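You operate a simulated robot arm through the tools that you are given. There is no shell and no other tool.

You are at the controls of a simulated robot arm. One attempt, no reset.

TASK
Switch the grey machine off, then swap its empty bobbin for bobbin 29 and close the slide plate.
Fine: the empty one goes into the teal tray.

The check looks at the end state, three seconds after you hand in, the way a careful person would. Anything else that was tipped, shoved, dropped, spilled or broken makes it a failure.

THE ROBOT
A 6-joint arm with a two-finger gripper, fixed in place. Base frame: the origin is at the foot of the arm, x ahead of it, y to its left, z up. Readings come in m, rad, newtons and seconds.
Its first joint turns from -2.897 to 2.897 rad. Payload 1.71 kg.
The tool frame sits at the grasp point between the pads (the TCP): z along the fingers, y along the line on which they close. The tips reach 0.02 m beyond it. The gripper opens to 0.096 m. The gripper's body begins 0.113 m behind the TCP.
Orientation is that of the tool frame in the base frame, as a unit quaternion [x, y, z, w]. With the fingers straight down and closing along the base's y, the tool's x points along the base's -x, its y along +y and its z along -z.

THE INTERFACE
- The arm moves only by the tool play_rows. Its argument "motion" is a list of rows, each an object of numbers (a shift or turn left out is 0, a gripper value left out holds the last): "dx", "dy", "dz": the shift along the tool's x, y, z in units of 25 mm (1.0 is 25 mm); "ax", "ay", "az": the turn, a rotation vector about the tool's x, y, z in units of 6 degrees (1.0 is 6 degrees); "gripper": the finger opening in m, from 0 to 0.096. In form: [{"dx": .., "dy": .., "dz": .., "ax": .., "ay": .., "az": .., "gripper": ..}, ...]. A call has 1 to 20 rows; each row shifts and turns the commanded pose from where the row before left it, along the tool's axes as they then stand. A call with a number of a shift or a turn outside -1 to 1 is refused whole. Each row takes 0.2 s and may step no farther than 0.05 m and 0.15 rad from the row before; otherwise, or with a gripper value out of range, the whole call is refused. A pose out of reach is approached as far as the arm can. The call stops where the force on the tool passes 60 N (or 10 N more than at its start, if that is more) or the arm is blocked; 0.2 s more then pass. Each finger travels about 0.045 m/s and halts on what it meets, pressing with about 21 N; the grip force reading is that of the motor and also rises with nothing between the fingers. The clock runs only during rows and for 0.2 s after the last one: add rows that do not move to give the fingers time. The reply holds the time, the measured pose of the TCP, the force on the tool along the base axes, the opening and the grip force, in the units named above and with some noise, with the torque about the TCP (base axes, N m) and any sound that the robot's microphone picked up, and new pictures: "show" is both (left out), scene, wrist or none.
- Cameras (640 x 400 px; columns grow to the right, rows downward): "scene" is fixed at [0.2201, 0.6497, 1.3281]; the picture's right is [-0.55, -0.83, 0.00], its down [-0.52, 0.34, -0.79] and it looks along [0.65, -0.44, -0.62] (base axes); focal length 316 px, centre (320, 200). "wrist" rides on the gripper at [0.066, 0.014, -0.145] in the tool frame; the picture's right is [-0.21, 0.98, 0.00], its down [-0.88, -0.18, -0.45] and it looks along [-0.44, -0.09, 0.90] (tool axes); focal length 275 px, centre (320, 200). There is no depth. A picture from a camera that has moved, and an enlarged one, comes with that camera's place and axes in the base frame and with its lens.
- lift_body(by): slides the trunk up (or, below 0, down) by that many m; the arm rides with it, the base frame stays. It gives what a move gives, with no picture.
- close_up(camera, box): a new picture of the part [left, top, right, bottom] of that camera's present view, enlarged. No time passes.
- hand_in(): hands the job in; it is judged then, once.

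Places have to be worked out from the pictures, the camera data and where the tool is seen. Open the gripper and draw the arm clear of the work before you hand the job in, unless the task says otherwise.

The tools are called after "Emit:" as a command line: name --argument value ..., lists and objects as JSON in quotes. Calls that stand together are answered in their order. play_rows: Moves the arm, as the interface text tells. Its arguments: {"type":"object","properties":{"motion":{"type":"array","items":{"type":"object","properties":{"dx":{"type":"number"},"dy":{"type":"number"},"dz":{"type":"number"},"ax":{"type":"number"},"ay":{"type":"number"},"az":{"type":"number"},"gripper":{"type":"number"}}}},"show":{"type":"string","enum":["both","scene","wrist","none"]}},"required":["motion"]} The other tools are called the same way: lift_body (by) slides the trunk up or down; close_up (camera, box) takes an enlarged picture of a part of a camera's view; hand_in () hands the job in.

At the start:

```text
clock: 0.0
tcp_pos: [0.5036, 0.215, 1.0486]
tool_rot: [0.001, 1.0, 0.0, -0.001]
force: [-0.4, 0.1, -0.7]
wrist_torque: [0.0, 0.02, 0.04]
grip_width: 0.0959
gripper_force: 0.1
trunk travel left (down, up): [-0.175, 0.215]
```

scene: 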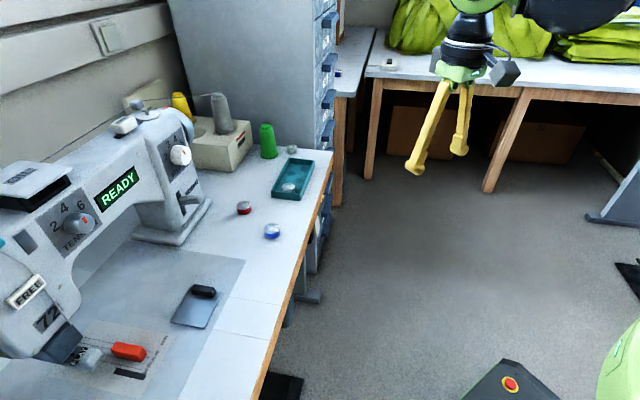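
wrist: 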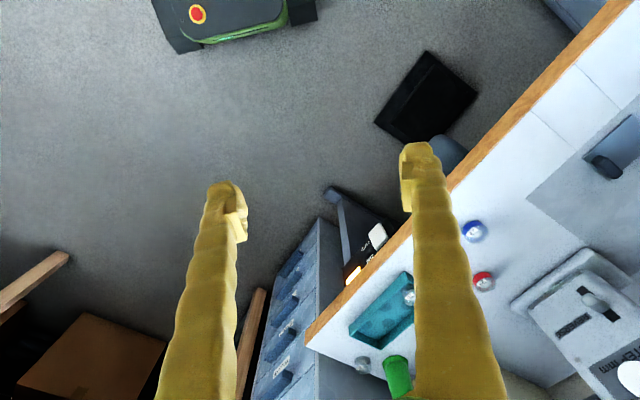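

The scene shows a sewing machine with a READY display, a slide plate with a dark knob, bobbins (red, blue, others), and a teal tray. I'll take enlarged views to identify things first.

Emit:
close_up --camera "scene" --box '[0, 80, 200, 205]'

Emit:
close_up --camera "scene" --box '[0, 240, 256, 400]'

Emit:
close_up --camera "scene" --box '[200, 130, 340, 250]'

Emit:
close_up --camera "wrist" --box '[320, 200, 640, 400]'

```text
3.20 times, centred on (100, 142) of scene
camera zoom: at [0.2201, 0.6497, 1.3281], right [-0.55, -0.83, 0.0], down [-0.52, 0.34, -0.79], along [0.65, -0.44, -0.62], focal length 1011 px, centre (1024, 384)
```

zoom: 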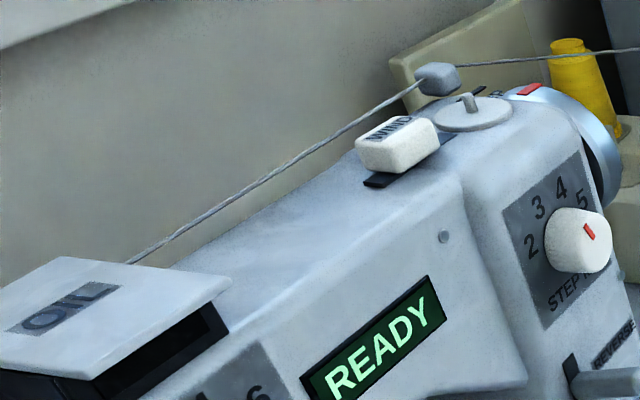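

```text
2.50 times, centred on (128, 320) of scene
camera zoom: at [0.2201, 0.6497, 1.3281], right [-0.55, -0.83, 0.0], down [-0.52, 0.34, -0.79], along [0.65, -0.44, -0.62], focal length 790 px, centre (800, -100)
```

zoom: 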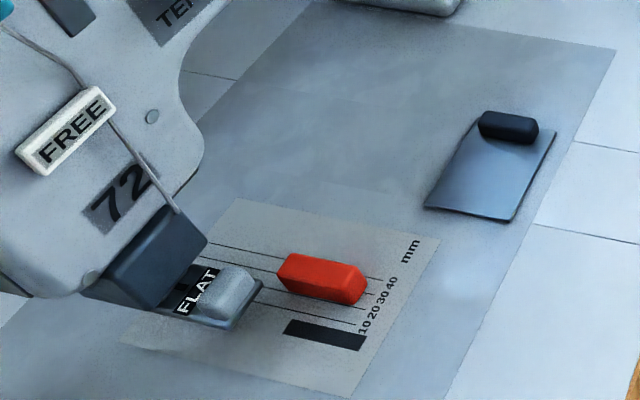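

```text
3.33 times, centred on (270, 190) of scene
camera zoom: at [0.2201, 0.6497, 1.3281], right [-0.55, -0.83, 0.0], down [-0.52, 0.34, -0.79], along [0.65, -0.44, -0.62], focal length 1053 px, centre (487, 233)
```

zoom: 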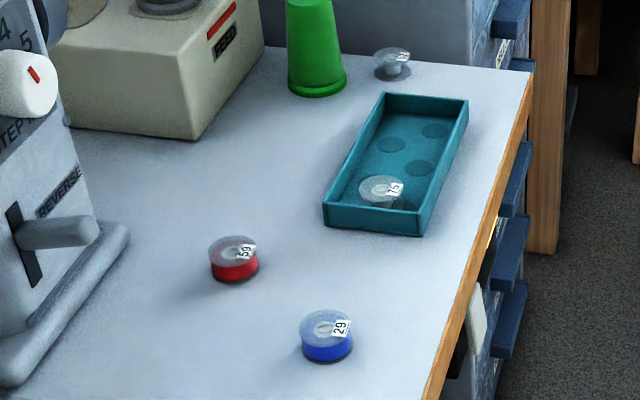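

```text
2.00 times, centred on (480, 300) of wrist
camera zoom: at [0.4366, 0.2297, 1.194], right [0.21, 0.98, 0.0], down [0.88, -0.18, 0.44], along [0.43, -0.09, -0.9], focal length 551 px, centre (0, 0)
```

zoom: 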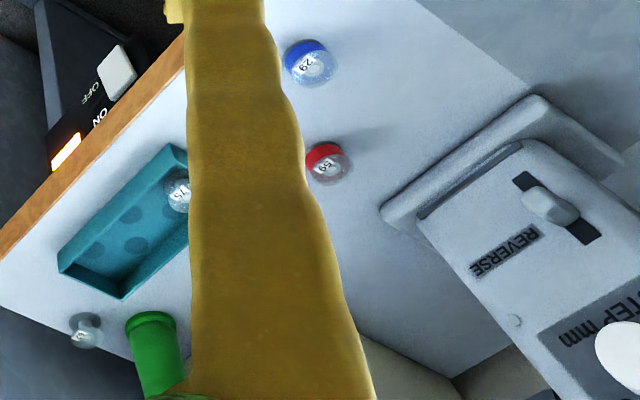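

Bobbin 29 is the blue one at about (0.74, 0.436, 0.80). The table top is at z≈0.79, with its front edge running diagonally. A black ON/OFF box with a white switch hangs under the edge near (0.77, 0.285, 0.71). I'll bring the wrist camera round to look at it, keeping clear of the table.

Emit:
play_rows --motion '[{"dx": -0.57, "dy": -0.5775, "dz": 1.0}, {"dx": -0.57, "dy": -0.5775, "dz": 1.0}, {"dx": -0.57, "dy": -0.5775, "dz": 1.0}, {"dx": -0.57, "dy": -0.5775, "dz": 1.0}, {"dx": -0.57, "dy": -0.5775, "dz": 1.0}, {"dx": -0.57, "dy": -0.5775, "dz": 1.0}, {"dx": -0.57, "dy": -0.5775, "dz": 1.0}, {"dx": -0.57, "dy": -0.5775, "dz": 1.0}, {"az": -0.96}, {"az": -0.96}, {"az": -0.96}, {"az": -0.96}, {"az": -0.96}, {"az": -0.96}, {"az": -0.96}, {"az": -0.96}]' --show "both"

```text
clock: 3.4
tcp_pos: [0.6046, 0.1024, 0.8575]
tool_rot: [-0.393, 0.92, -0.002, 0.006]
force: [0.7, -0.1, -0.6]
wrist_torque: [0.0, 0.02, 0.0]
grip_width: 0.096
gripper_force: 0.1
trunk travel left (down, up): [-0.175, 0.215]
camera wrist: at [0.546, 0.063, 1.0014], right [-0.56, 0.83, -0.01], down [0.73, 0.5, 0.45], along [0.38, 0.25, -0.89], focal length 275 px, centre (320, 200)
```

scene: 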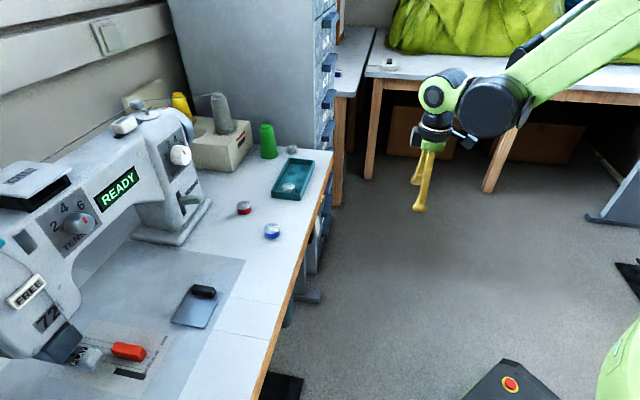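
wrist: 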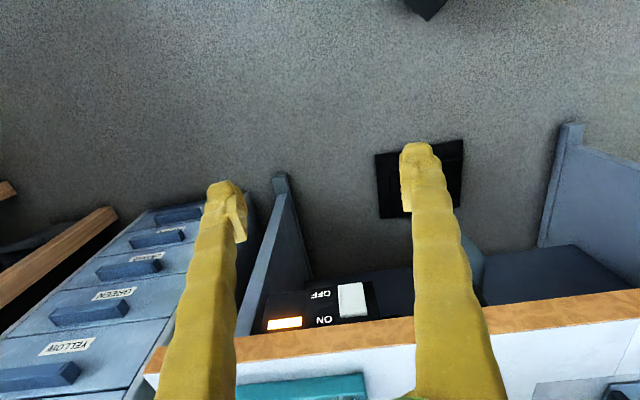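

The box is now in view under the table edge, with a white rocker beside the ON/OFF labels and a lit orange lamp. I'll tilt the tool toward the table so the camera sees the front of the box.

Emit:
play_rows --motion '[{"ay": -0.95}, {"ay": -0.95}, {"ay": -0.95}, {"ay": -0.95}, {"ay": -0.95}, {"ay": -0.95}, {"ay": -0.95}]' --show "wrist"

```text
clock: 5.0
tcp_pos: [0.6056, 0.1011, 0.8566]
tool_rot: [-0.369, 0.863, 0.131, 0.321]
force: [0.4, -0.2, 0.0]
wrist_torque: [0.0, -0.02, 0.03]
grip_width: 0.096
gripper_force: 0.1
trunk travel left (down, up): [-0.175, 0.215]
camera wrist: at [0.4925, 0.0073, 0.9245], right [-0.6, 0.79, 0.12], down [0.39, 0.15, 0.91], along [0.7, 0.59, -0.4], focal length 275 px, centre (320, 200)
```

wrist: 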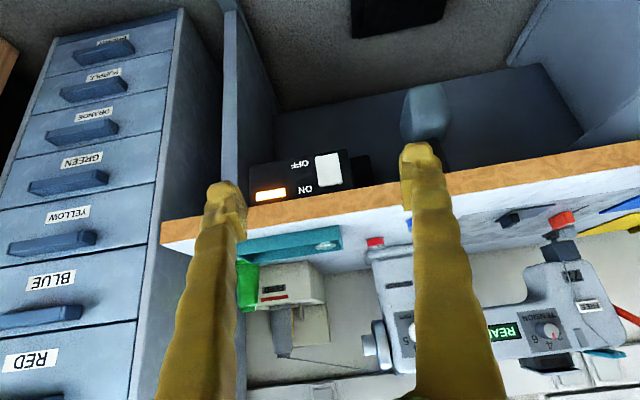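

Emit:
close_up --camera "wrist" --box '[240, 130, 400, 230]'

```text
4.00 times, centred on (320, 180) of wrist
camera zoom: at [0.4925, 0.0073, 0.9245], right [-0.6, 0.79, 0.12], down [0.39, 0.15, 0.91], along [0.7, 0.59, -0.4], focal length 1101 px, centre (320, 280)
```

zoom: 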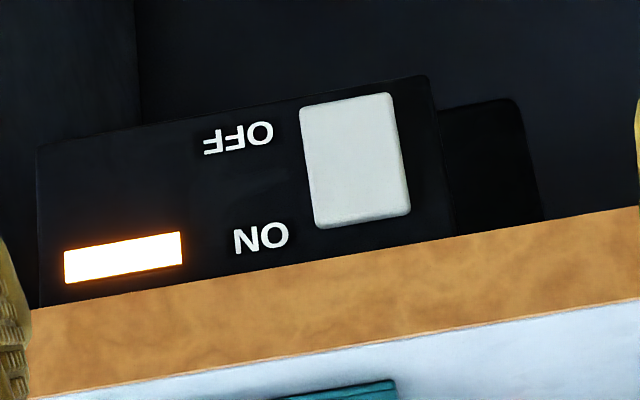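

The picture is upside down: ON is at the top and OFF at the bottom of the rocker. I'll check the scene view around it to fix its position.

Emit:
close_up --camera "scene" --box '[280, 180, 360, 230]'

Emit:
close_up --camera "scene" --box '[256, 200, 352, 260]'

```text
8.00 times, centred on (320, 205) of scene
camera zoom: at [0.2201, 0.6497, 1.3281], right [-0.55, -0.83, 0.0], down [-0.52, 0.34, -0.79], along [0.65, -0.44, -0.62], focal length 2527 px, centre (320, 160)
```

zoom: 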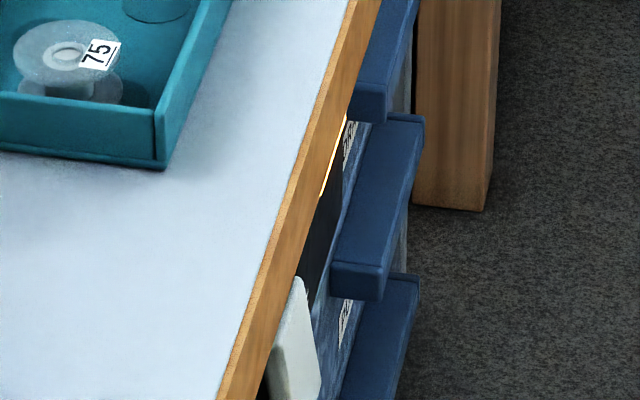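

```text
6.67 times, centred on (304, 230) of scene
camera zoom: at [0.2201, 0.6497, 1.3281], right [-0.55, -0.83, 0.0], down [-0.52, 0.34, -0.79], along [0.65, -0.44, -0.62], focal length 2106 px, centre (427, 0)
```

zoom: 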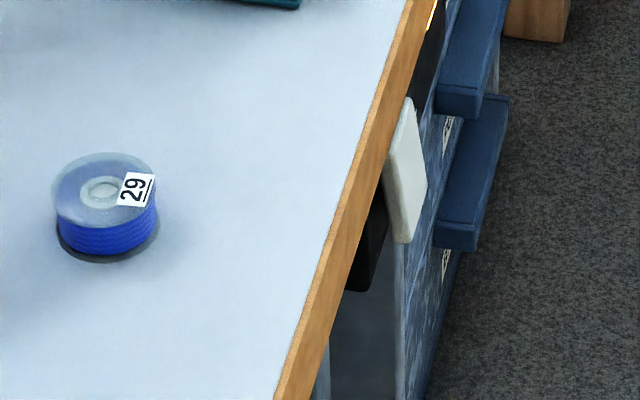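

The rocker spans z≈0.675–0.727 at t≈0.37 along the edge, and its bottom (OFF) end sticks out about 9 mm, so it is ON and the bottom end has to be pressed. I'll close the gripper, tilt to near horizontal and come down in front of the lower half, well short of the table.

Emit:
play_rows --motion '[{"ay": -1, "gripper": 0}, {"ay": -1}, {"ay": -1}, {"ay": -1}, {"ay": -1}, {"dx": 0.81, "dz": 0.289}, {"dx": 0.81, "dz": 0.289}, {"dx": 0.81, "dz": 0.289}, {"dx": 0.81, "dz": 0.289}, {"dx": 0.81, "dz": 0.289}, {"dx": 0.81, "dz": 0.289}, {"dx": 0.81, "dz": 0.289}, {"dx": 0.81, "dz": 0.289}, {}, {}]' --show "both"

```text
clock: 8.2
tcp_pos: [0.7147, 0.0825, 0.857]
tool_rot: [-0.323, 0.751, 0.222, 0.531]
force: [-1.3, 0.2, -0.2]
wrist_torque: [-0.03, 0.02, -0.02]
grip_width: 0.0001
gripper_force: 20.7
out of reach, approached as far as the arm can: row 3, 4, 5, 6, 7, 8, 9, 10, 11, 12, 13
trunk travel left (down, up): [-0.175, 0.215]
camera wrist: at [0.5933, -0.0218, 0.8437], right [-0.66, 0.73, 0.18], down [0.04, -0.21, 0.98], along [0.75, 0.65, 0.11], focal length 275 px, centre (320, 200)
```

scene: 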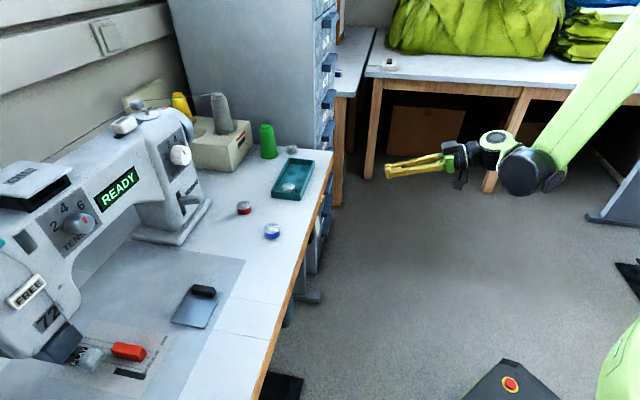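
wrist: 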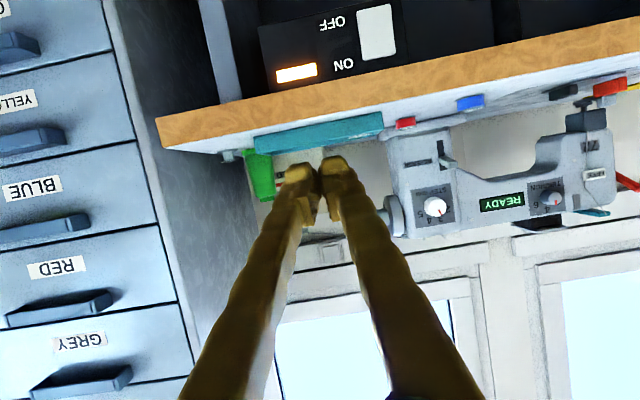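

The tilted low pose was out of reach from this trunk height, so the arm stopped at n≈0.556, z≈0.857, clear of everything. I'll lower the trunk in free space to bring the switch height into range.

Emit:
lift_body --by -0.15

```text
clock: 9.9
tcp_pos: [0.7148, 0.0831, 0.7066]
tool_rot: [-0.323, 0.751, 0.222, 0.531]
force: [-0.3, 0.5, 0.4]
wrist_torque: [0.02, 0.01, -0.01]
grip_width: 0.0
gripper_force: 21.3
trunk travel left (down, up): [-0.025, 0.365]
```

The tool dropped 0.15 m straight down. I'll make a small sideways move to see how the commanded pose behaves now.

Emit:
play_rows --motion '[{"dy": 0.5}, {"dy": 0.5}]' --show "wrist"

```text
clock: 10.6
tcp_pos: [0.7037, 0.0987, 0.7176]
tool_rot: [-0.324, 0.751, 0.223, 0.531]
force: [-0.3, 0.3, 0.0]
wrist_torque: [-0.01, -0.03, 0.0]
grip_width: 0.0
gripper_force: 20.4
out of reach, approached as far as the arm can: row 1, 2
trunk travel left (down, up): [-0.025, 0.365]
camera wrist: at [0.5828, -0.0059, 0.7037], right [-0.66, 0.73, 0.18], down [0.04, -0.21, 0.98], along [0.75, 0.65, 0.11], focal length 275 px, centre (320, 200)
```

wrist: 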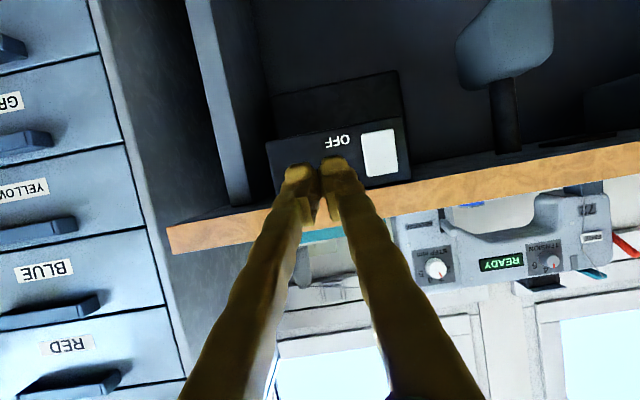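

The commanded pose seems to follow the reached pose, still near the arm's limit. Moving forward toward the table should bring it back into range, so I'll go to n≈0.67, t≈0.37, still 5 cm short of the rocker.

Emit:
play_rows --motion '[{"dz": 0.69, "dx": -0.245, "dy": 0.45}, {"dz": 0.69, "dx": -0.245, "dy": 0.45}, {"dz": 0.69, "dx": -0.245, "dy": 0.45}, {"dz": 0.69, "dx": -0.245, "dy": 0.45}, {"dz": 0.69, "dx": -0.245, "dy": 0.45}, {"dz": 0.69, "dx": -0.245, "dy": 0.45}, {}]' --show "both"

```text
clock: 12.2
tcp_pos: [0.7316, 0.2239, 0.7149]
tool_rot: [-0.323, 0.751, 0.223, 0.531]
force: [-0.7, -0.3, 0.1]
wrist_torque: [0.0, -0.02, -0.02]
grip_width: 0.0
gripper_force: 21.4
trunk travel left (down, up): [-0.025, 0.365]
camera wrist: at [0.6104, 0.1193, 0.7024], right [-0.66, 0.73, 0.19], down [0.04, -0.21, 0.98], along [0.75, 0.65, 0.11], focal length 275 px, centre (320, 200)
```

scene: 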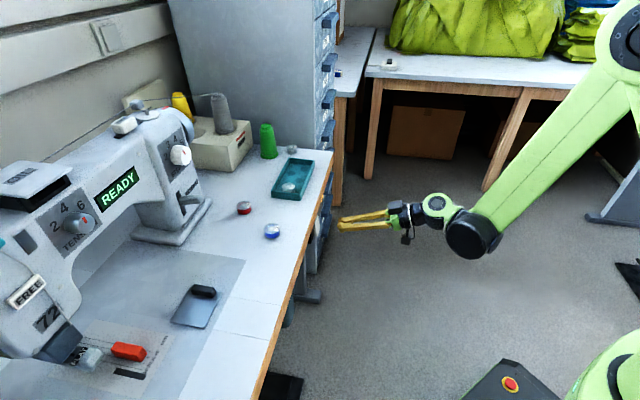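
wrist: 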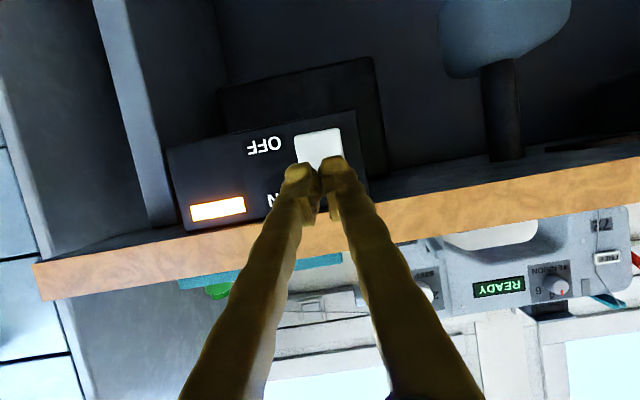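

Now in reach at n≈0.670, t≈0.371, z≈0.715, lined up with the rocker. I'll go down about 33 mm to the OFF end height and then forward to just short of contact.

Emit:
play_rows --motion '[{"dx": 0.62, "dz": 0.22}, {"dx": 0.62, "dz": 0.22}, {}, {"dz": 0.47, "dx": -0.168}, {"dz": 0.47, "dx": -0.168}, {"dz": 0.47, "dx": -0.168}, {}]' --show "both"

Emit:
close_up --camera "scene" --box '[272, 200, 368, 260]'

```text
clock: 13.8
tcp_pos: [0.7641, 0.2517, 0.6883]
tool_rot: [-0.323, 0.75, 0.223, 0.532]
force: [-0.5, -0.3, -1.0]
wrist_torque: [0.02, 0.0, 0.04]
grip_width: 0.0
gripper_force: 21.1
out of reach, approached as far as the arm can: row 2
trunk travel left (down, up): [-0.025, 0.365]
camera wrist: at [0.643, 0.1472, 0.6763], right [-0.66, 0.73, 0.19], down [0.04, -0.21, 0.98], along [0.75, 0.65, 0.11], focal length 275 px, centre (320, 200)
```

scene: 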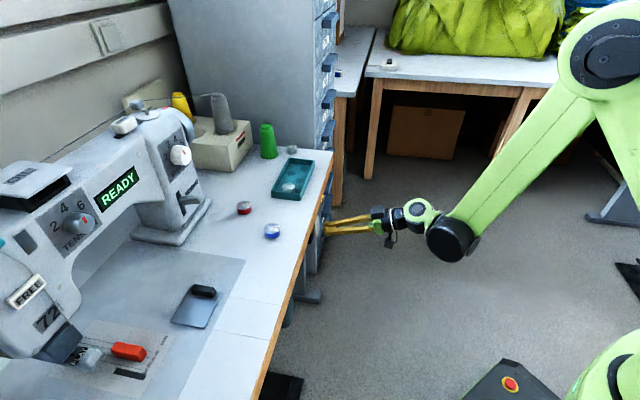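
wrist: 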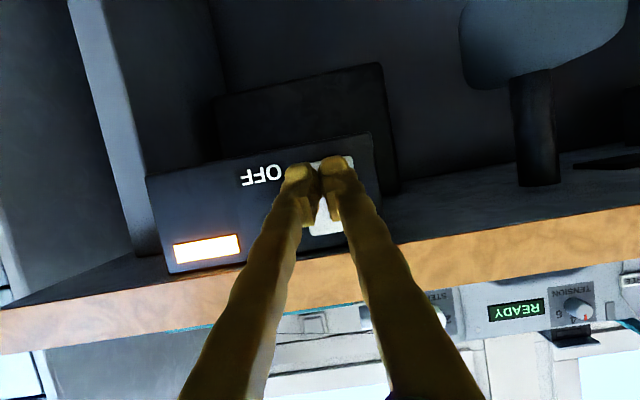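

```text
6.67 times, centred on (320, 230) of scene
camera zoom: at [0.2201, 0.6497, 1.3281], right [-0.55, -0.83, 0.0], down [-0.52, 0.34, -0.79], along [0.65, -0.44, -0.62], focal length 2106 px, centre (320, 0)
```

zoom: 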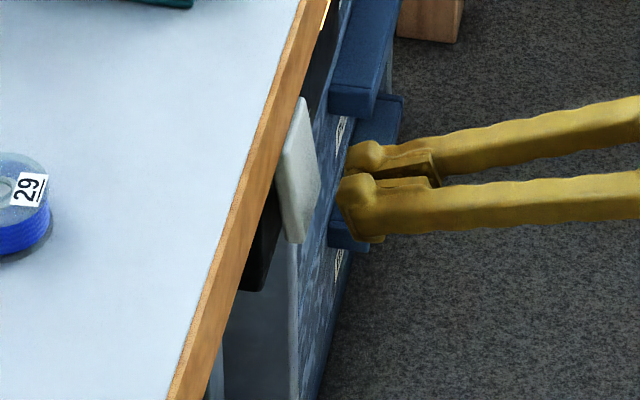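

The tips are about 2 cm in front of the rocker, near its middle. I'll drop 8 mm more so I press the OFF half, then push in slowly in small steps.

Emit:
play_rows --motion '[{"dx": 0.34, "dz": 0.12}, {}, {"dz": 0.3, "dx": -0.107}, {"dz": 0.2, "dx": -0.071}, {"dz": 0.2, "dx": -0.071}, {"dz": 0.2, "dx": -0.071}, {}]' --show "both"

Emit:
close_up --camera "scene" --box '[272, 200, 368, 260]'

```text
clock: 15.1
tcp_pos: [0.7651, 0.2648, 0.6919]
tool_rot: [-0.325, 0.748, 0.219, 0.536]
force: [0.4, -0.4, -0.4]
wrist_torque: [0.02, -0.01, 0.05]
grip_width: 0.0
gripper_force: 29.6
trunk travel left (down, up): [-0.025, 0.365]
stopped in row 6: the force on the tool passed its limit at 75 N (the readings are from after the stop); the commanded pose is now the measured one
camera wrist: at [0.6449, 0.1604, 0.6778], right [-0.66, 0.73, 0.17], down [0.03, -0.21, 0.98], along [0.75, 0.65, 0.12], focal length 275 px, centre (320, 200)
```

scene: 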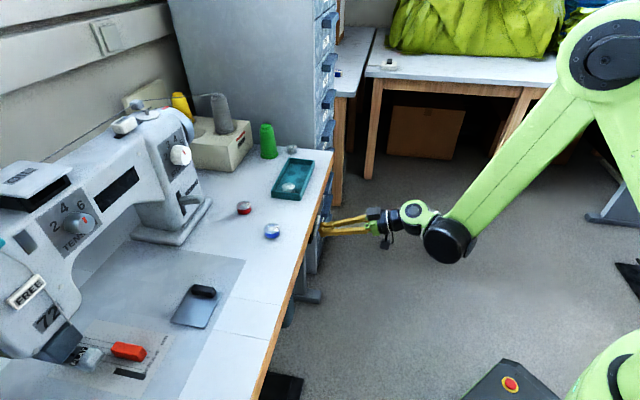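
wrist: 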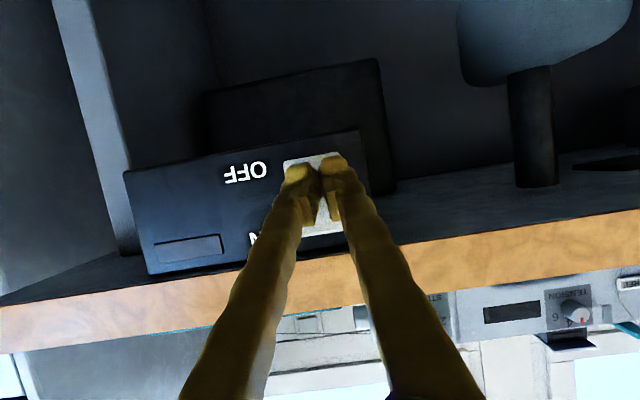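

```text
6.67 times, centred on (320, 230) of scene
camera zoom: at [0.2201, 0.6497, 1.3281], right [-0.55, -0.83, 0.0], down [-0.52, 0.34, -0.79], along [0.65, -0.44, -0.62], focal length 2106 px, centre (320, 0)
```

zoom: 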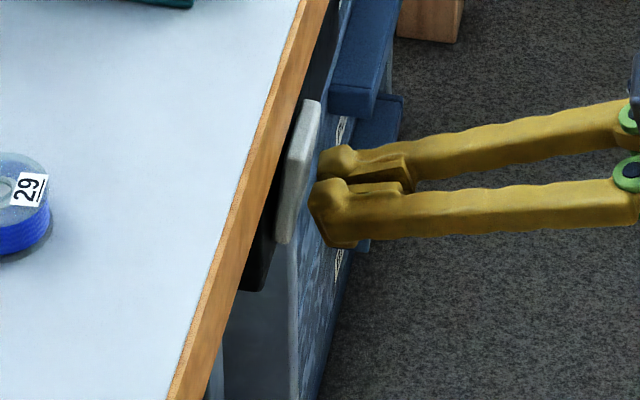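

The display and the lamp are both off, so the machine is switched off. I'll back straight away from the switch.

Emit:
play_rows --motion '[{"dz": -0.5, "dx": 0.18}, {"dz": -0.8, "dx": 0.286}, {"dz": -0.8, "dx": 0.286}, {"dz": -0.8, "dx": 0.286}, {"dz": -0.8, "dx": 0.286}, {}]' --show "both"

Emit:
close_up --camera "wrist" --box '[180, 80, 420, 230]'

```text
clock: 16.5
tcp_pos: [0.7174, 0.1957, 0.7115]
tool_rot: [-0.327, 0.749, 0.219, 0.534]
force: [-0.5, -0.2, 0.3]
wrist_torque: [0.01, 0.04, 0.01]
grip_width: 0.0
gripper_force: 29.1
out of reach, approached as far as the arm can: row 3, 4, 5
trunk travel left (down, up): [-0.025, 0.365]
camera wrist: at [0.5965, 0.0908, 0.6976], right [-0.66, 0.73, 0.17], down [0.03, -0.21, 0.98], along [0.75, 0.65, 0.11], focal length 275 px, centre (320, 200)
```

scene: 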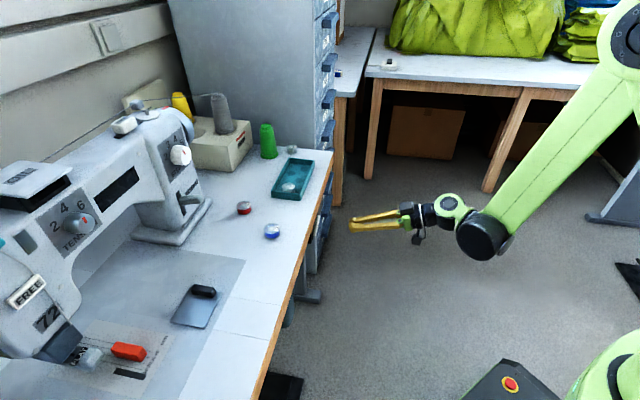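
wrist: 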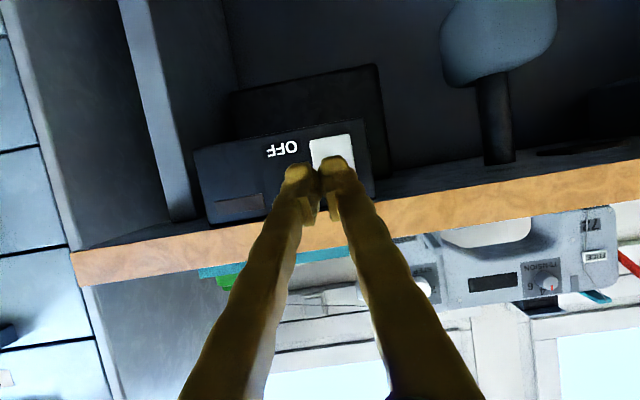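

```text
2.67 times, centred on (300, 155) of wrist
camera zoom: at [0.5965, 0.0908, 0.6976], right [-0.66, 0.73, 0.17], down [0.03, -0.21, 0.98], along [0.75, 0.65, 0.11], focal length 734 px, centre (373, 320)
```

zoom: 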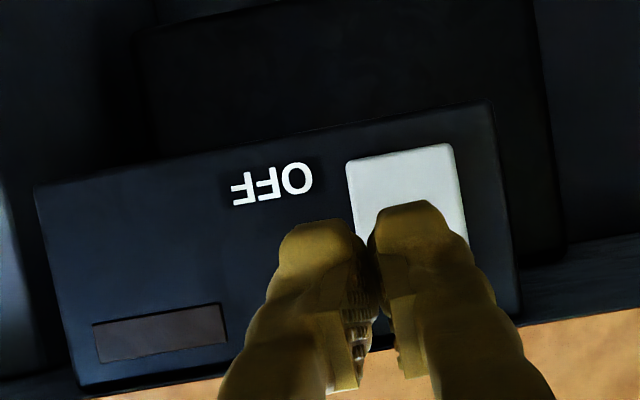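

The lamp stays off and the tool is clear of the edge by about 8 cm. I'll raise the trunk back to its original height.

Emit:
lift_body --by 0.15

```text
clock: 18.3
tcp_pos: [0.7176, 0.194, 0.8613]
tool_rot: [-0.325, 0.749, 0.218, 0.535]
force: [-0.7, -0.1, -0.7]
wrist_torque: [0.02, 0.0, -0.03]
grip_width: 0.0
gripper_force: 29.5
trunk travel left (down, up): [-0.175, 0.215]
```

Trunk is back up, with the TCP at z≈0.861. I'll raise the tool further and untilt it to vertical while still in front of the table edge.

Emit:
play_rows --motion '[{"dx": -0.94, "dz": -0.335}, {"dx": -0.94, "dz": -0.335}, {"dx": -0.94, "dz": -0.335}, {"dx": -0.94, "dz": -0.335}, {"dx": -0.94, "dz": -0.335}, {"dx": -0.94, "dz": -0.335}, {"ay": 0.978}, {"ay": 0.978}, {"ay": 0.978}, {"ay": 0.978}, {"ay": 0.978}, {"ay": 0.978}, {"ay": 0.978}, {"ay": 0.978}, {"ay": 0.978}, {"ay": 0.978}, {"ay": 0.978}, {"ay": 0.978}, {}]' --show "wrist"

```text
clock: 22.3
tcp_pos: [0.7148, 0.1975, 1.0121]
tool_rot: [-0.392, 0.92, -0.009, 0.004]
force: [0.0, 0.3, 0.0]
wrist_torque: [0.0, 0.02, 0.01]
grip_width: 0.0001
gripper_force: 28.9
trunk travel left (down, up): [-0.175, 0.215]
camera wrist: at [0.6557, 0.1616, 1.1554], right [-0.56, 0.83, -0.02], down [0.73, 0.51, 0.45], along [0.38, 0.24, -0.89], focal length 275 px, centre (320, 200)
```

wrist: 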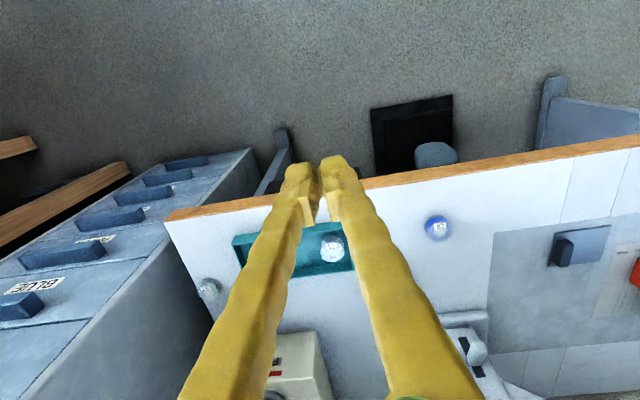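

The tool is vertical again at z≈1.01. I'll open the gripper and move sideways along the edge to look down on the slide plate.

Emit:
play_rows --motion '[{"dy": 1.0, "dx": -0.3, "gripper": 0.096}, {"dy": 1.0, "dx": -0.3}, {"dy": 1.0, "dx": -0.3}, {"dy": 1.0, "dx": -0.3}, {"dy": 1.0, "dx": -0.3}, {"dy": 1.0, "dx": -0.3}, {"dy": 1.0, "dx": -0.3}, {"dy": 1.0, "dx": -0.3}, {"dy": 1.0, "dx": -0.3}, {"dy": 1.0, "dx": -0.3}, {"dy": 1.0, "dx": -0.3}, {"dy": 1.0, "dx": -0.3}, {"dy": 1.0, "dx": -0.3}, {"dy": 1.0, "dx": -0.3}, {"dy": 1.0, "dx": -0.3}, {"dy": 1.0, "dx": -0.3}, {}]' --show "wrist"

```text
clock: 25.9
tcp_pos: [0.5087, 0.5611, 1.0042]
tool_rot: [-0.393, 0.919, -0.008, 0.006]
force: [0.2, 0.2, 0.6]
wrist_torque: [-0.03, 0.05, 0.04]
grip_width: 0.0959
gripper_force: 0.1
trunk travel left (down, up): [-0.175, 0.215]
camera wrist: at [0.4502, 0.5247, 1.1481], right [-0.56, 0.83, -0.02], down [0.73, 0.51, 0.45], along [0.38, 0.24, -0.89], focal length 275 px, centre (320, 200)
```

wrist: 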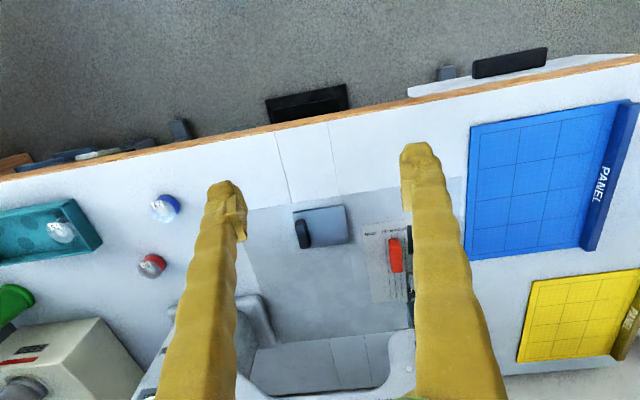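

Emit:
close_up --camera "wrist" --box '[260, 180, 420, 280]'

Emit:
close_up --camera "scene" --box '[150, 260, 246, 340]'

```text
4.00 times, centred on (340, 230) of wrist
camera zoom: at [0.4502, 0.5247, 1.1481], right [-0.56, 0.83, -0.02], down [0.73, 0.51, 0.45], along [0.38, 0.24, -0.89], focal length 1101 px, centre (240, 80)
```

zoom: 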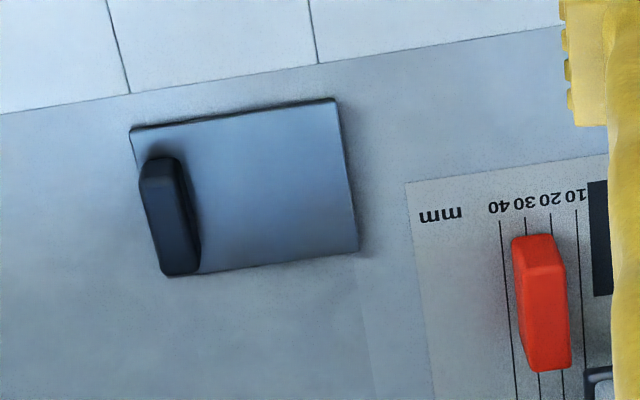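

```text
5.00 times, centred on (198, 300) of scene
camera zoom: at [0.2201, 0.6497, 1.3281], right [-0.55, -0.83, 0.0], down [-0.52, 0.34, -0.79], along [0.65, -0.44, -0.62], focal length 1579 px, centre (930, -300)
```

zoom: 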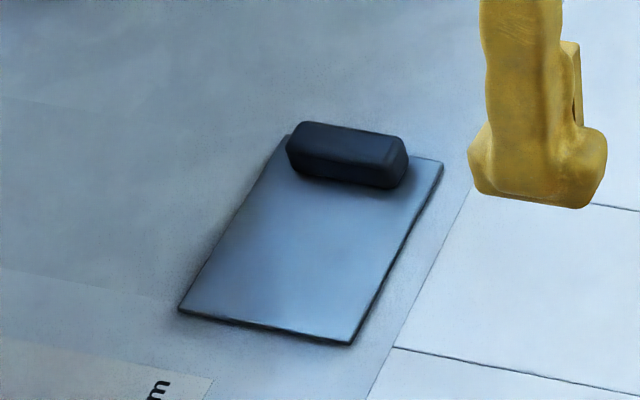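

The slide plate covers t≈-0.03…0.046, n≈0.88…0.95, with a knob bar across its +t end at about (0.660, 0.631). The bar suggests it slides along t, away from the needle plate. I'll correct a 1° tilt and move above the knob with a partly closed gripper.

Emit:
play_rows --motion '[{"ax": -0.185, "gripper": 0.05}, {"dx": -0.77, "dy": -0.301, "dz": 0.671}, {"dx": -0.77, "dy": -0.301, "dz": 0.671}, {"dx": -0.77, "dy": -0.301, "dz": 0.671}, {"dx": -0.77, "dy": -0.301, "dz": 0.671}, {"dx": -0.77, "dy": -0.301, "dz": 0.671}, {"dx": -0.77, "dy": -0.301, "dz": 0.671}, {"dx": -0.77, "dy": -0.301, "dz": 0.671}, {"dx": -0.77, "dy": -0.301, "dz": 0.671}, {}]' --show "both"

Emit:
close_up --camera "scene" --box '[120, 220, 280, 340]'

```text
clock: 28.1
tcp_pos: [0.6608, 0.6303, 0.8682]
tool_rot: [-0.393, 0.92, 0.0, 0.002]
force: [0.5, 0.0, -0.1]
wrist_torque: [0.01, 0.03, 0.05]
grip_width: 0.0499
gripper_force: 0.1
trunk travel left (down, up): [-0.175, 0.215]
camera wrist: at [0.6039, 0.5931, 1.0131], right [-0.56, 0.83, 0.0], down [0.74, 0.51, 0.45], along [0.37, 0.25, -0.89], focal length 275 px, centre (320, 200)
```

scene: 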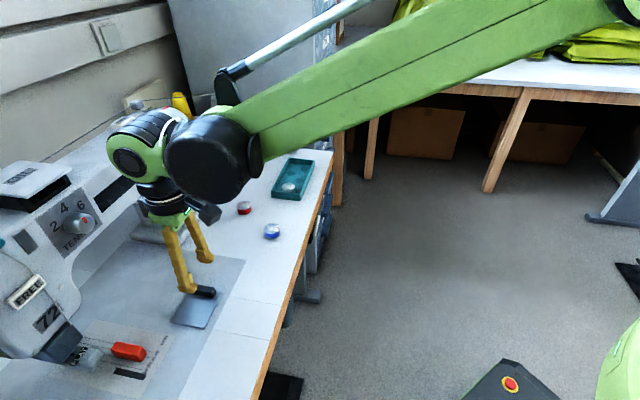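
wrist: 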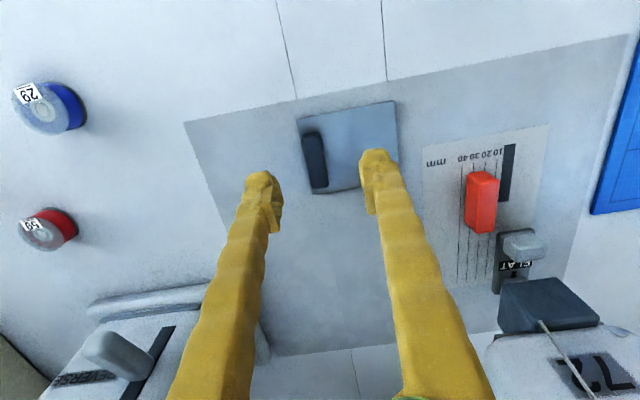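

```text
3.33 times, centred on (200, 280) of scene
camera zoom: at [0.2201, 0.6497, 1.3281], right [-0.55, -0.83, 0.0], down [-0.52, 0.34, -0.79], along [0.65, -0.44, -0.62], focal length 1053 px, centre (720, -67)
```

zoom: 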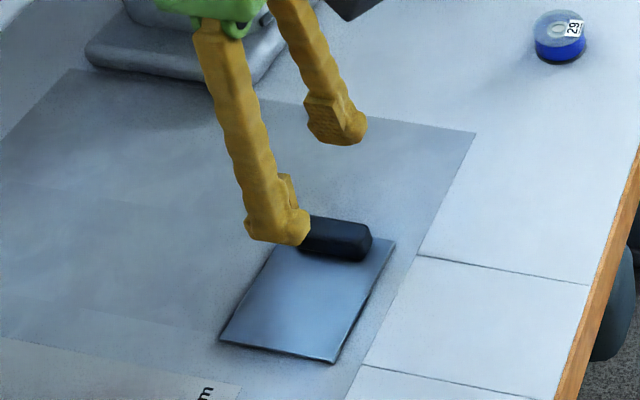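

The tool is above the knob and the measured pose matches. I'll take a close-up to check the knob's alignment and height before descending.

Emit:
close_up --camera "wrist" --box '[240, 80, 432, 200]'

```text
3.33 times, centred on (336, 140) of wrist
camera zoom: at [0.6039, 0.5931, 1.0131], right [-0.56, 0.83, 0.0], down [0.74, 0.51, 0.45], along [0.37, 0.25, -0.89], focal length 918 px, centre (267, 400)
```

zoom: 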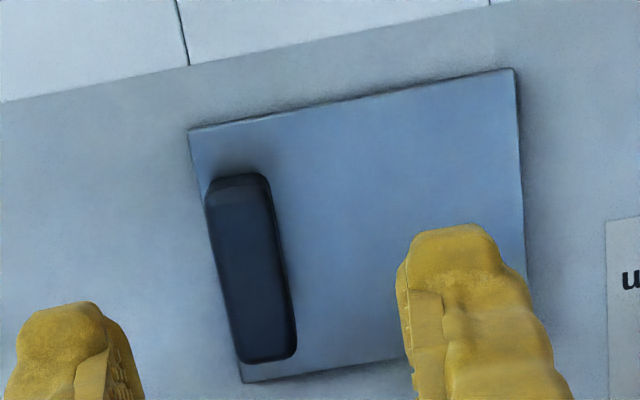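

The knob runs n≈0.893–0.938 at t≈0.040 and the plate surface is at z≈0.79. I'll descend 50 mm so the tips straddle the knob, and shift 2 mm toward its centre.

Emit:
play_rows --motion '[{"dz": 0.7, "dy": -0.08}, {"dz": 0.7}, {"dz": 0.6}, {}]' --show "wrist"

Emit:
close_up --camera "scene" --box '[150, 250, 246, 330]'

Emit:
close_up --camera "wrist" --box '[224, 100, 416, 220]'

```text
clock: 29.1
tcp_pos: [0.6605, 0.6284, 0.8187]
tool_rot: [-0.392, 0.92, 0.0, 0.001]
force: [-0.2, 0.2, -0.4]
wrist_torque: [0.0, 0.0, 0.04]
grip_width: 0.0501
gripper_force: 0.1
trunk travel left (down, up): [-0.175, 0.215]
camera wrist: at [0.6038, 0.5908, 0.9635], right [-0.56, 0.83, 0.0], down [0.74, 0.5, 0.45], along [0.37, 0.25, -0.89], focal length 275 px, centre (320, 200)
```

wrist: 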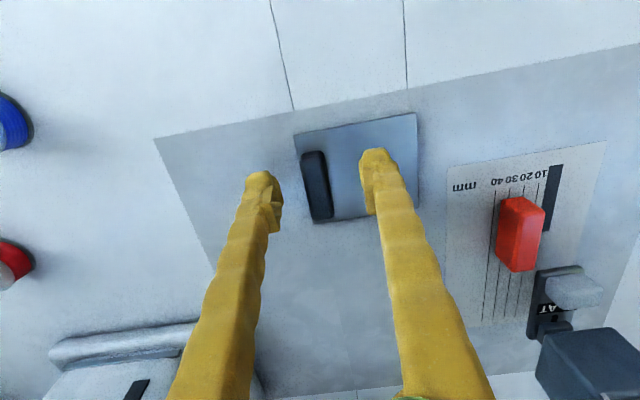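

```text
5.00 times, centred on (198, 290) of scene
camera zoom: at [0.2201, 0.6497, 1.3281], right [-0.55, -0.83, 0.0], down [-0.52, 0.34, -0.79], along [0.65, -0.44, -0.62], focal length 1579 px, centre (930, -250)
```

zoom: 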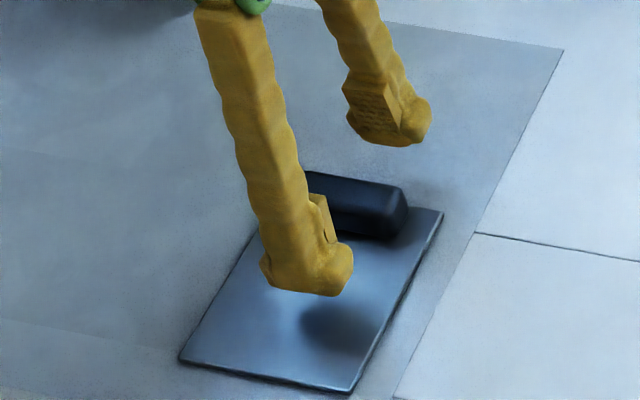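

```text
3.33 times, centred on (320, 160) of wrist
camera zoom: at [0.6038, 0.5908, 0.9635], right [-0.56, 0.83, 0.0], down [0.74, 0.5, 0.45], along [0.37, 0.25, -0.89], focal length 918 px, centre (320, 333)
```

zoom: 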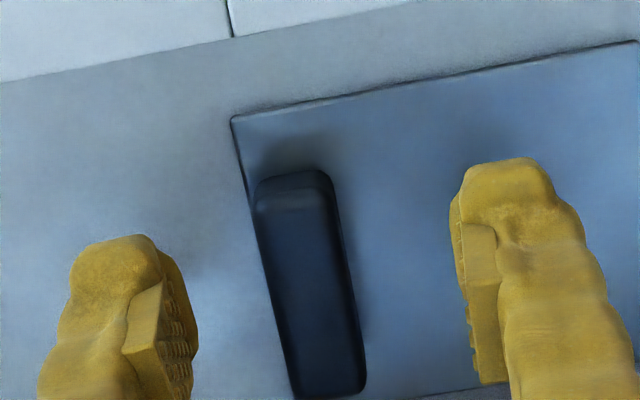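

The tips straddle the knob with a few millimetres of clearance over the plate. I'll go 4 mm lower and close on the knob.

Emit:
play_rows --motion '[{"dz": 0.16}, {"gripper": 0.0}, {}, {}, {}, {}, {}]' --show "wrist"

Emit:
close_up --camera "wrist" --box '[224, 100, 416, 220]'

Emit:
close_up --camera "scene" --box '[150, 250, 246, 330]'

```text
clock: 30.7
tcp_pos: [0.6625, 0.6277, 0.8139]
tool_rot: [-0.391, 0.92, -0.001, 0.001]
force: [18.0, -20.0, -3.9]
wrist_torque: [-0.26, -0.22, -0.24]
grip_width: 0.0151
gripper_force: 34.9
trunk travel left (down, up): [-0.175, 0.215]
camera wrist: at [0.6059, 0.5898, 0.9595], right [-0.56, 0.83, 0.0], down [0.74, 0.5, 0.45], along [0.37, 0.25, -0.89], focal length 275 px, centre (320, 200)
```

wrist: 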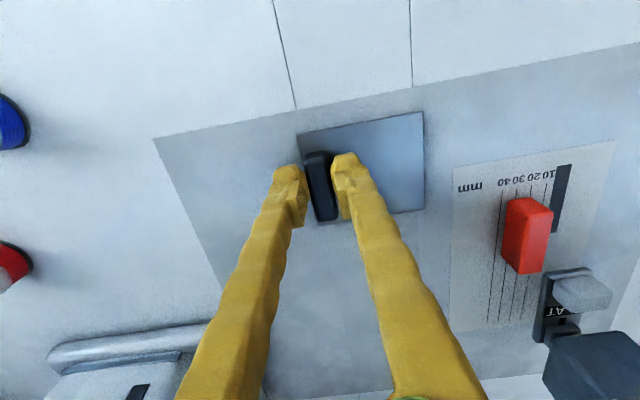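

```text
3.33 times, centred on (320, 160) of wrist
camera zoom: at [0.6059, 0.5898, 0.9595], right [-0.56, 0.83, 0.0], down [0.74, 0.5, 0.45], along [0.37, 0.25, -0.89], focal length 918 px, centre (320, 333)
```

zoom: 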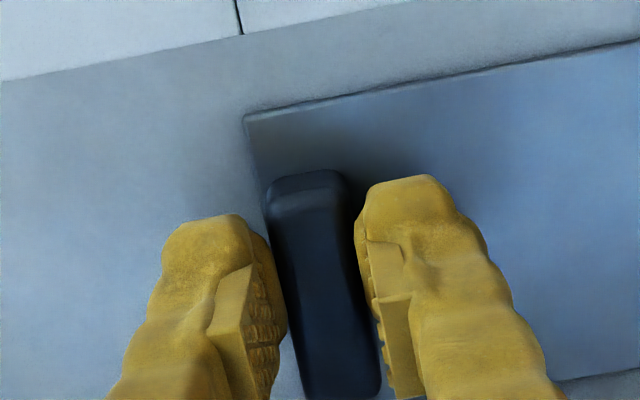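

```text
5.00 times, centred on (198, 290) of scene
camera zoom: at [0.2201, 0.6497, 1.3281], right [-0.55, -0.83, 0.0], down [-0.52, 0.34, -0.79], along [0.65, -0.44, -0.62], focal length 1579 px, centre (930, -250)
```

zoom: 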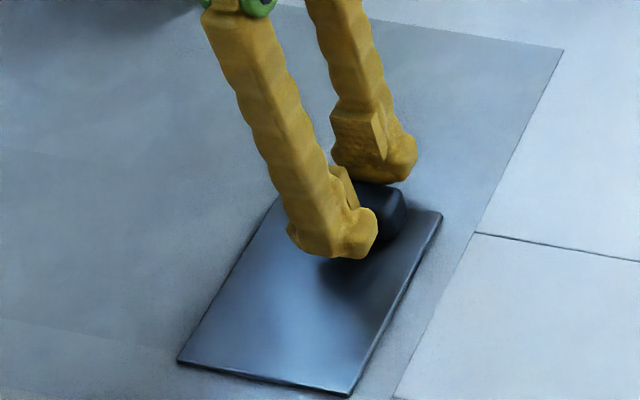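

The knob is gripped (15 mm wide). The reaction points toward +t, so I'll pull slowly in +t (tool -y) and watch for motion.

Emit:
play_rows --motion '[{"dy": -0.3}, {"dy": -0.3}, {"dy": -0.3}, {}]' --show "wrist"

Emit:
close_up --camera "scene" --box '[150, 250, 246, 330]'

```text
clock: 31.7
tcp_pos: [0.6777, 0.6139, 0.8156]
tool_rot: [-0.392, 0.92, 0.0, 0.002]
force: [-9.4, -9.7, -17.0]
wrist_torque: [-0.03, 0.13, -0.19]
grip_width: 0.0148
gripper_force: 34.8
trunk travel left (down, up): [-0.175, 0.215]
camera wrist: at [0.6207, 0.5753, 0.9597], right [-0.56, 0.83, 0.0], down [0.74, 0.51, 0.45], along [0.37, 0.25, -0.89], focal length 275 px, centre (320, 200)
```

wrist: 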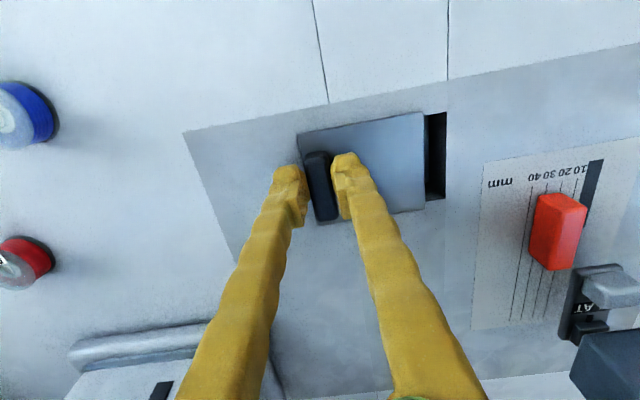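

```text
5.00 times, centred on (198, 290) of scene
camera zoom: at [0.2201, 0.6497, 1.3281], right [-0.55, -0.83, 0.0], down [-0.52, 0.34, -0.79], along [0.65, -0.44, -0.62], focal length 1579 px, centre (930, -250)
```

zoom: 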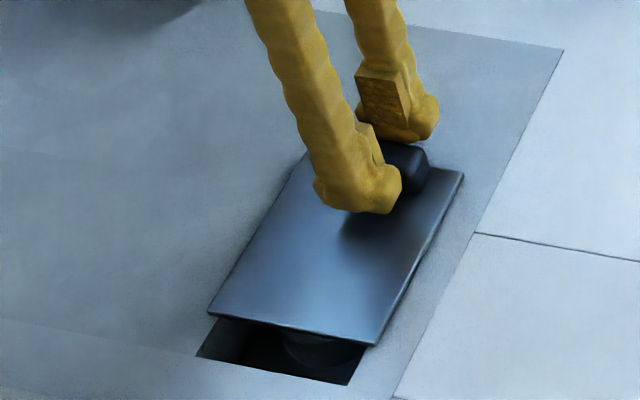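

The plate slides open in +t, revealing the well. I'll continue pulling about 45 mm more.

Emit:
play_rows --motion '[{"dy": -0.4, "dz": 0.03}, {"dy": -0.4}, {"dy": -0.4}, {"dy": -0.3}, {"dy": -0.3}, {}]' --show "wrist"

Emit:
close_up --camera "scene" --box '[150, 240, 262, 330]'

```text
clock: 33.1
tcp_pos: [0.7109, 0.5822, 0.8154]
tool_rot: [-0.392, 0.92, 0.0, 0.001]
force: [-14.8, -17.0, -14.2]
wrist_torque: [-0.22, 0.25, -0.21]
grip_width: 0.0151
gripper_force: 35.1
trunk travel left (down, up): [-0.175, 0.215]
camera wrist: at [0.6532, 0.5438, 0.9602], right [-0.56, 0.83, 0.0], down [0.74, 0.5, 0.45], along [0.37, 0.25, -0.89], focal length 275 px, centre (320, 200)
```

wrist: 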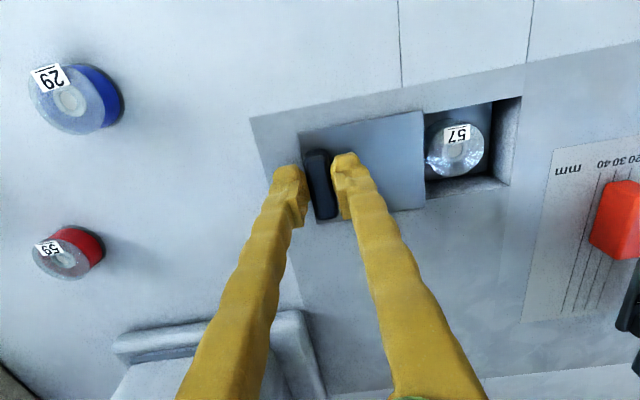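

```text
4.44 times, centred on (206, 285) of scene
camera zoom: at [0.2201, 0.6497, 1.3281], right [-0.55, -0.83, 0.0], down [-0.52, 0.34, -0.79], along [0.65, -0.44, -0.62], focal length 1404 px, centre (827, -178)
```

zoom: 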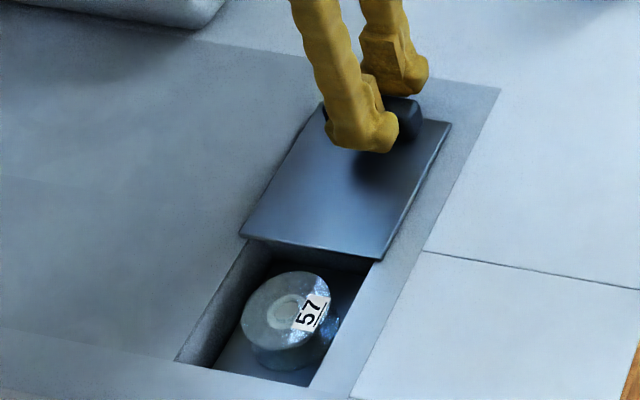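

The empty bobbin (57, no thread) is visible in the well. I'll take close-ups to judge the clearances around it before releasing the knob.

Emit:
close_up --camera "wrist" --box '[400, 80, 544, 170]'

Emit:
close_up --camera "wrist" --box '[400, 120, 544, 210]'

Emit:
close_up --camera "wrist" --box '[20, 40, 180, 140]'

Emit:
close_up --camera "scene" --box '[180, 285, 244, 335]'

```text
4.44 times, centred on (472, 125) of wrist
camera zoom: at [0.6532, 0.5438, 0.9602], right [-0.56, 0.83, 0.0], down [0.74, 0.5, 0.45], along [0.37, 0.25, -0.89], focal length 1224 px, centre (-356, 533)
```

zoom: 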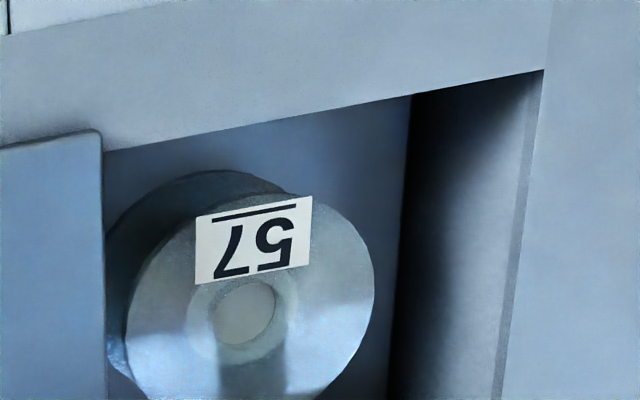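

```text
4.44 times, centred on (472, 165) of wrist
camera zoom: at [0.6532, 0.5438, 0.9602], right [-0.56, 0.83, 0.0], down [0.74, 0.5, 0.45], along [0.37, 0.25, -0.89], focal length 1224 px, centre (-356, 356)
```

zoom: 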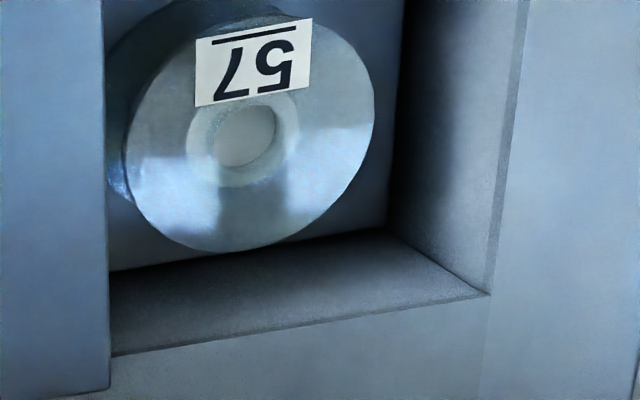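

```text
4.00 times, centred on (100, 90) of wrist
camera zoom: at [0.6532, 0.5438, 0.9602], right [-0.56, 0.83, 0.0], down [0.74, 0.5, 0.45], along [0.37, 0.25, -0.89], focal length 1101 px, centre (1200, 640)
```

zoom: 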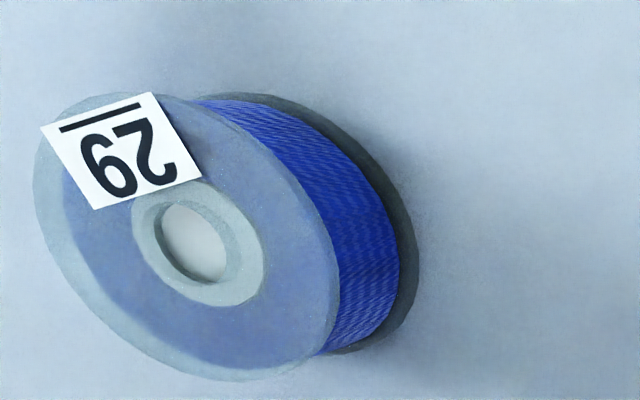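

```text
8.00 times, centred on (212, 310) of scene
camera zoom: at [0.2201, 0.6497, 1.3281], right [-0.55, -0.83, 0.0], down [-0.52, 0.34, -0.79], along [0.65, -0.44, -0.62], focal length 2527 px, centre (1184, -680)
```

zoom: 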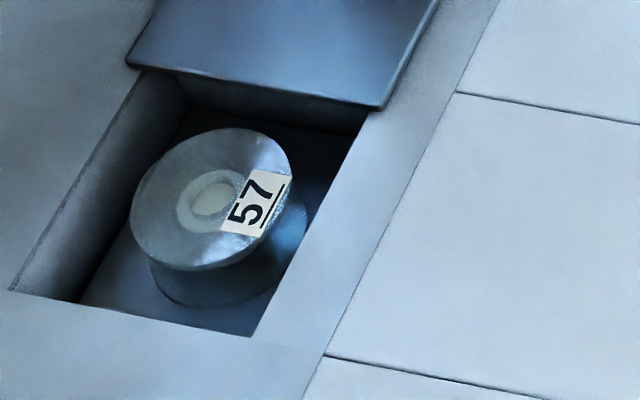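

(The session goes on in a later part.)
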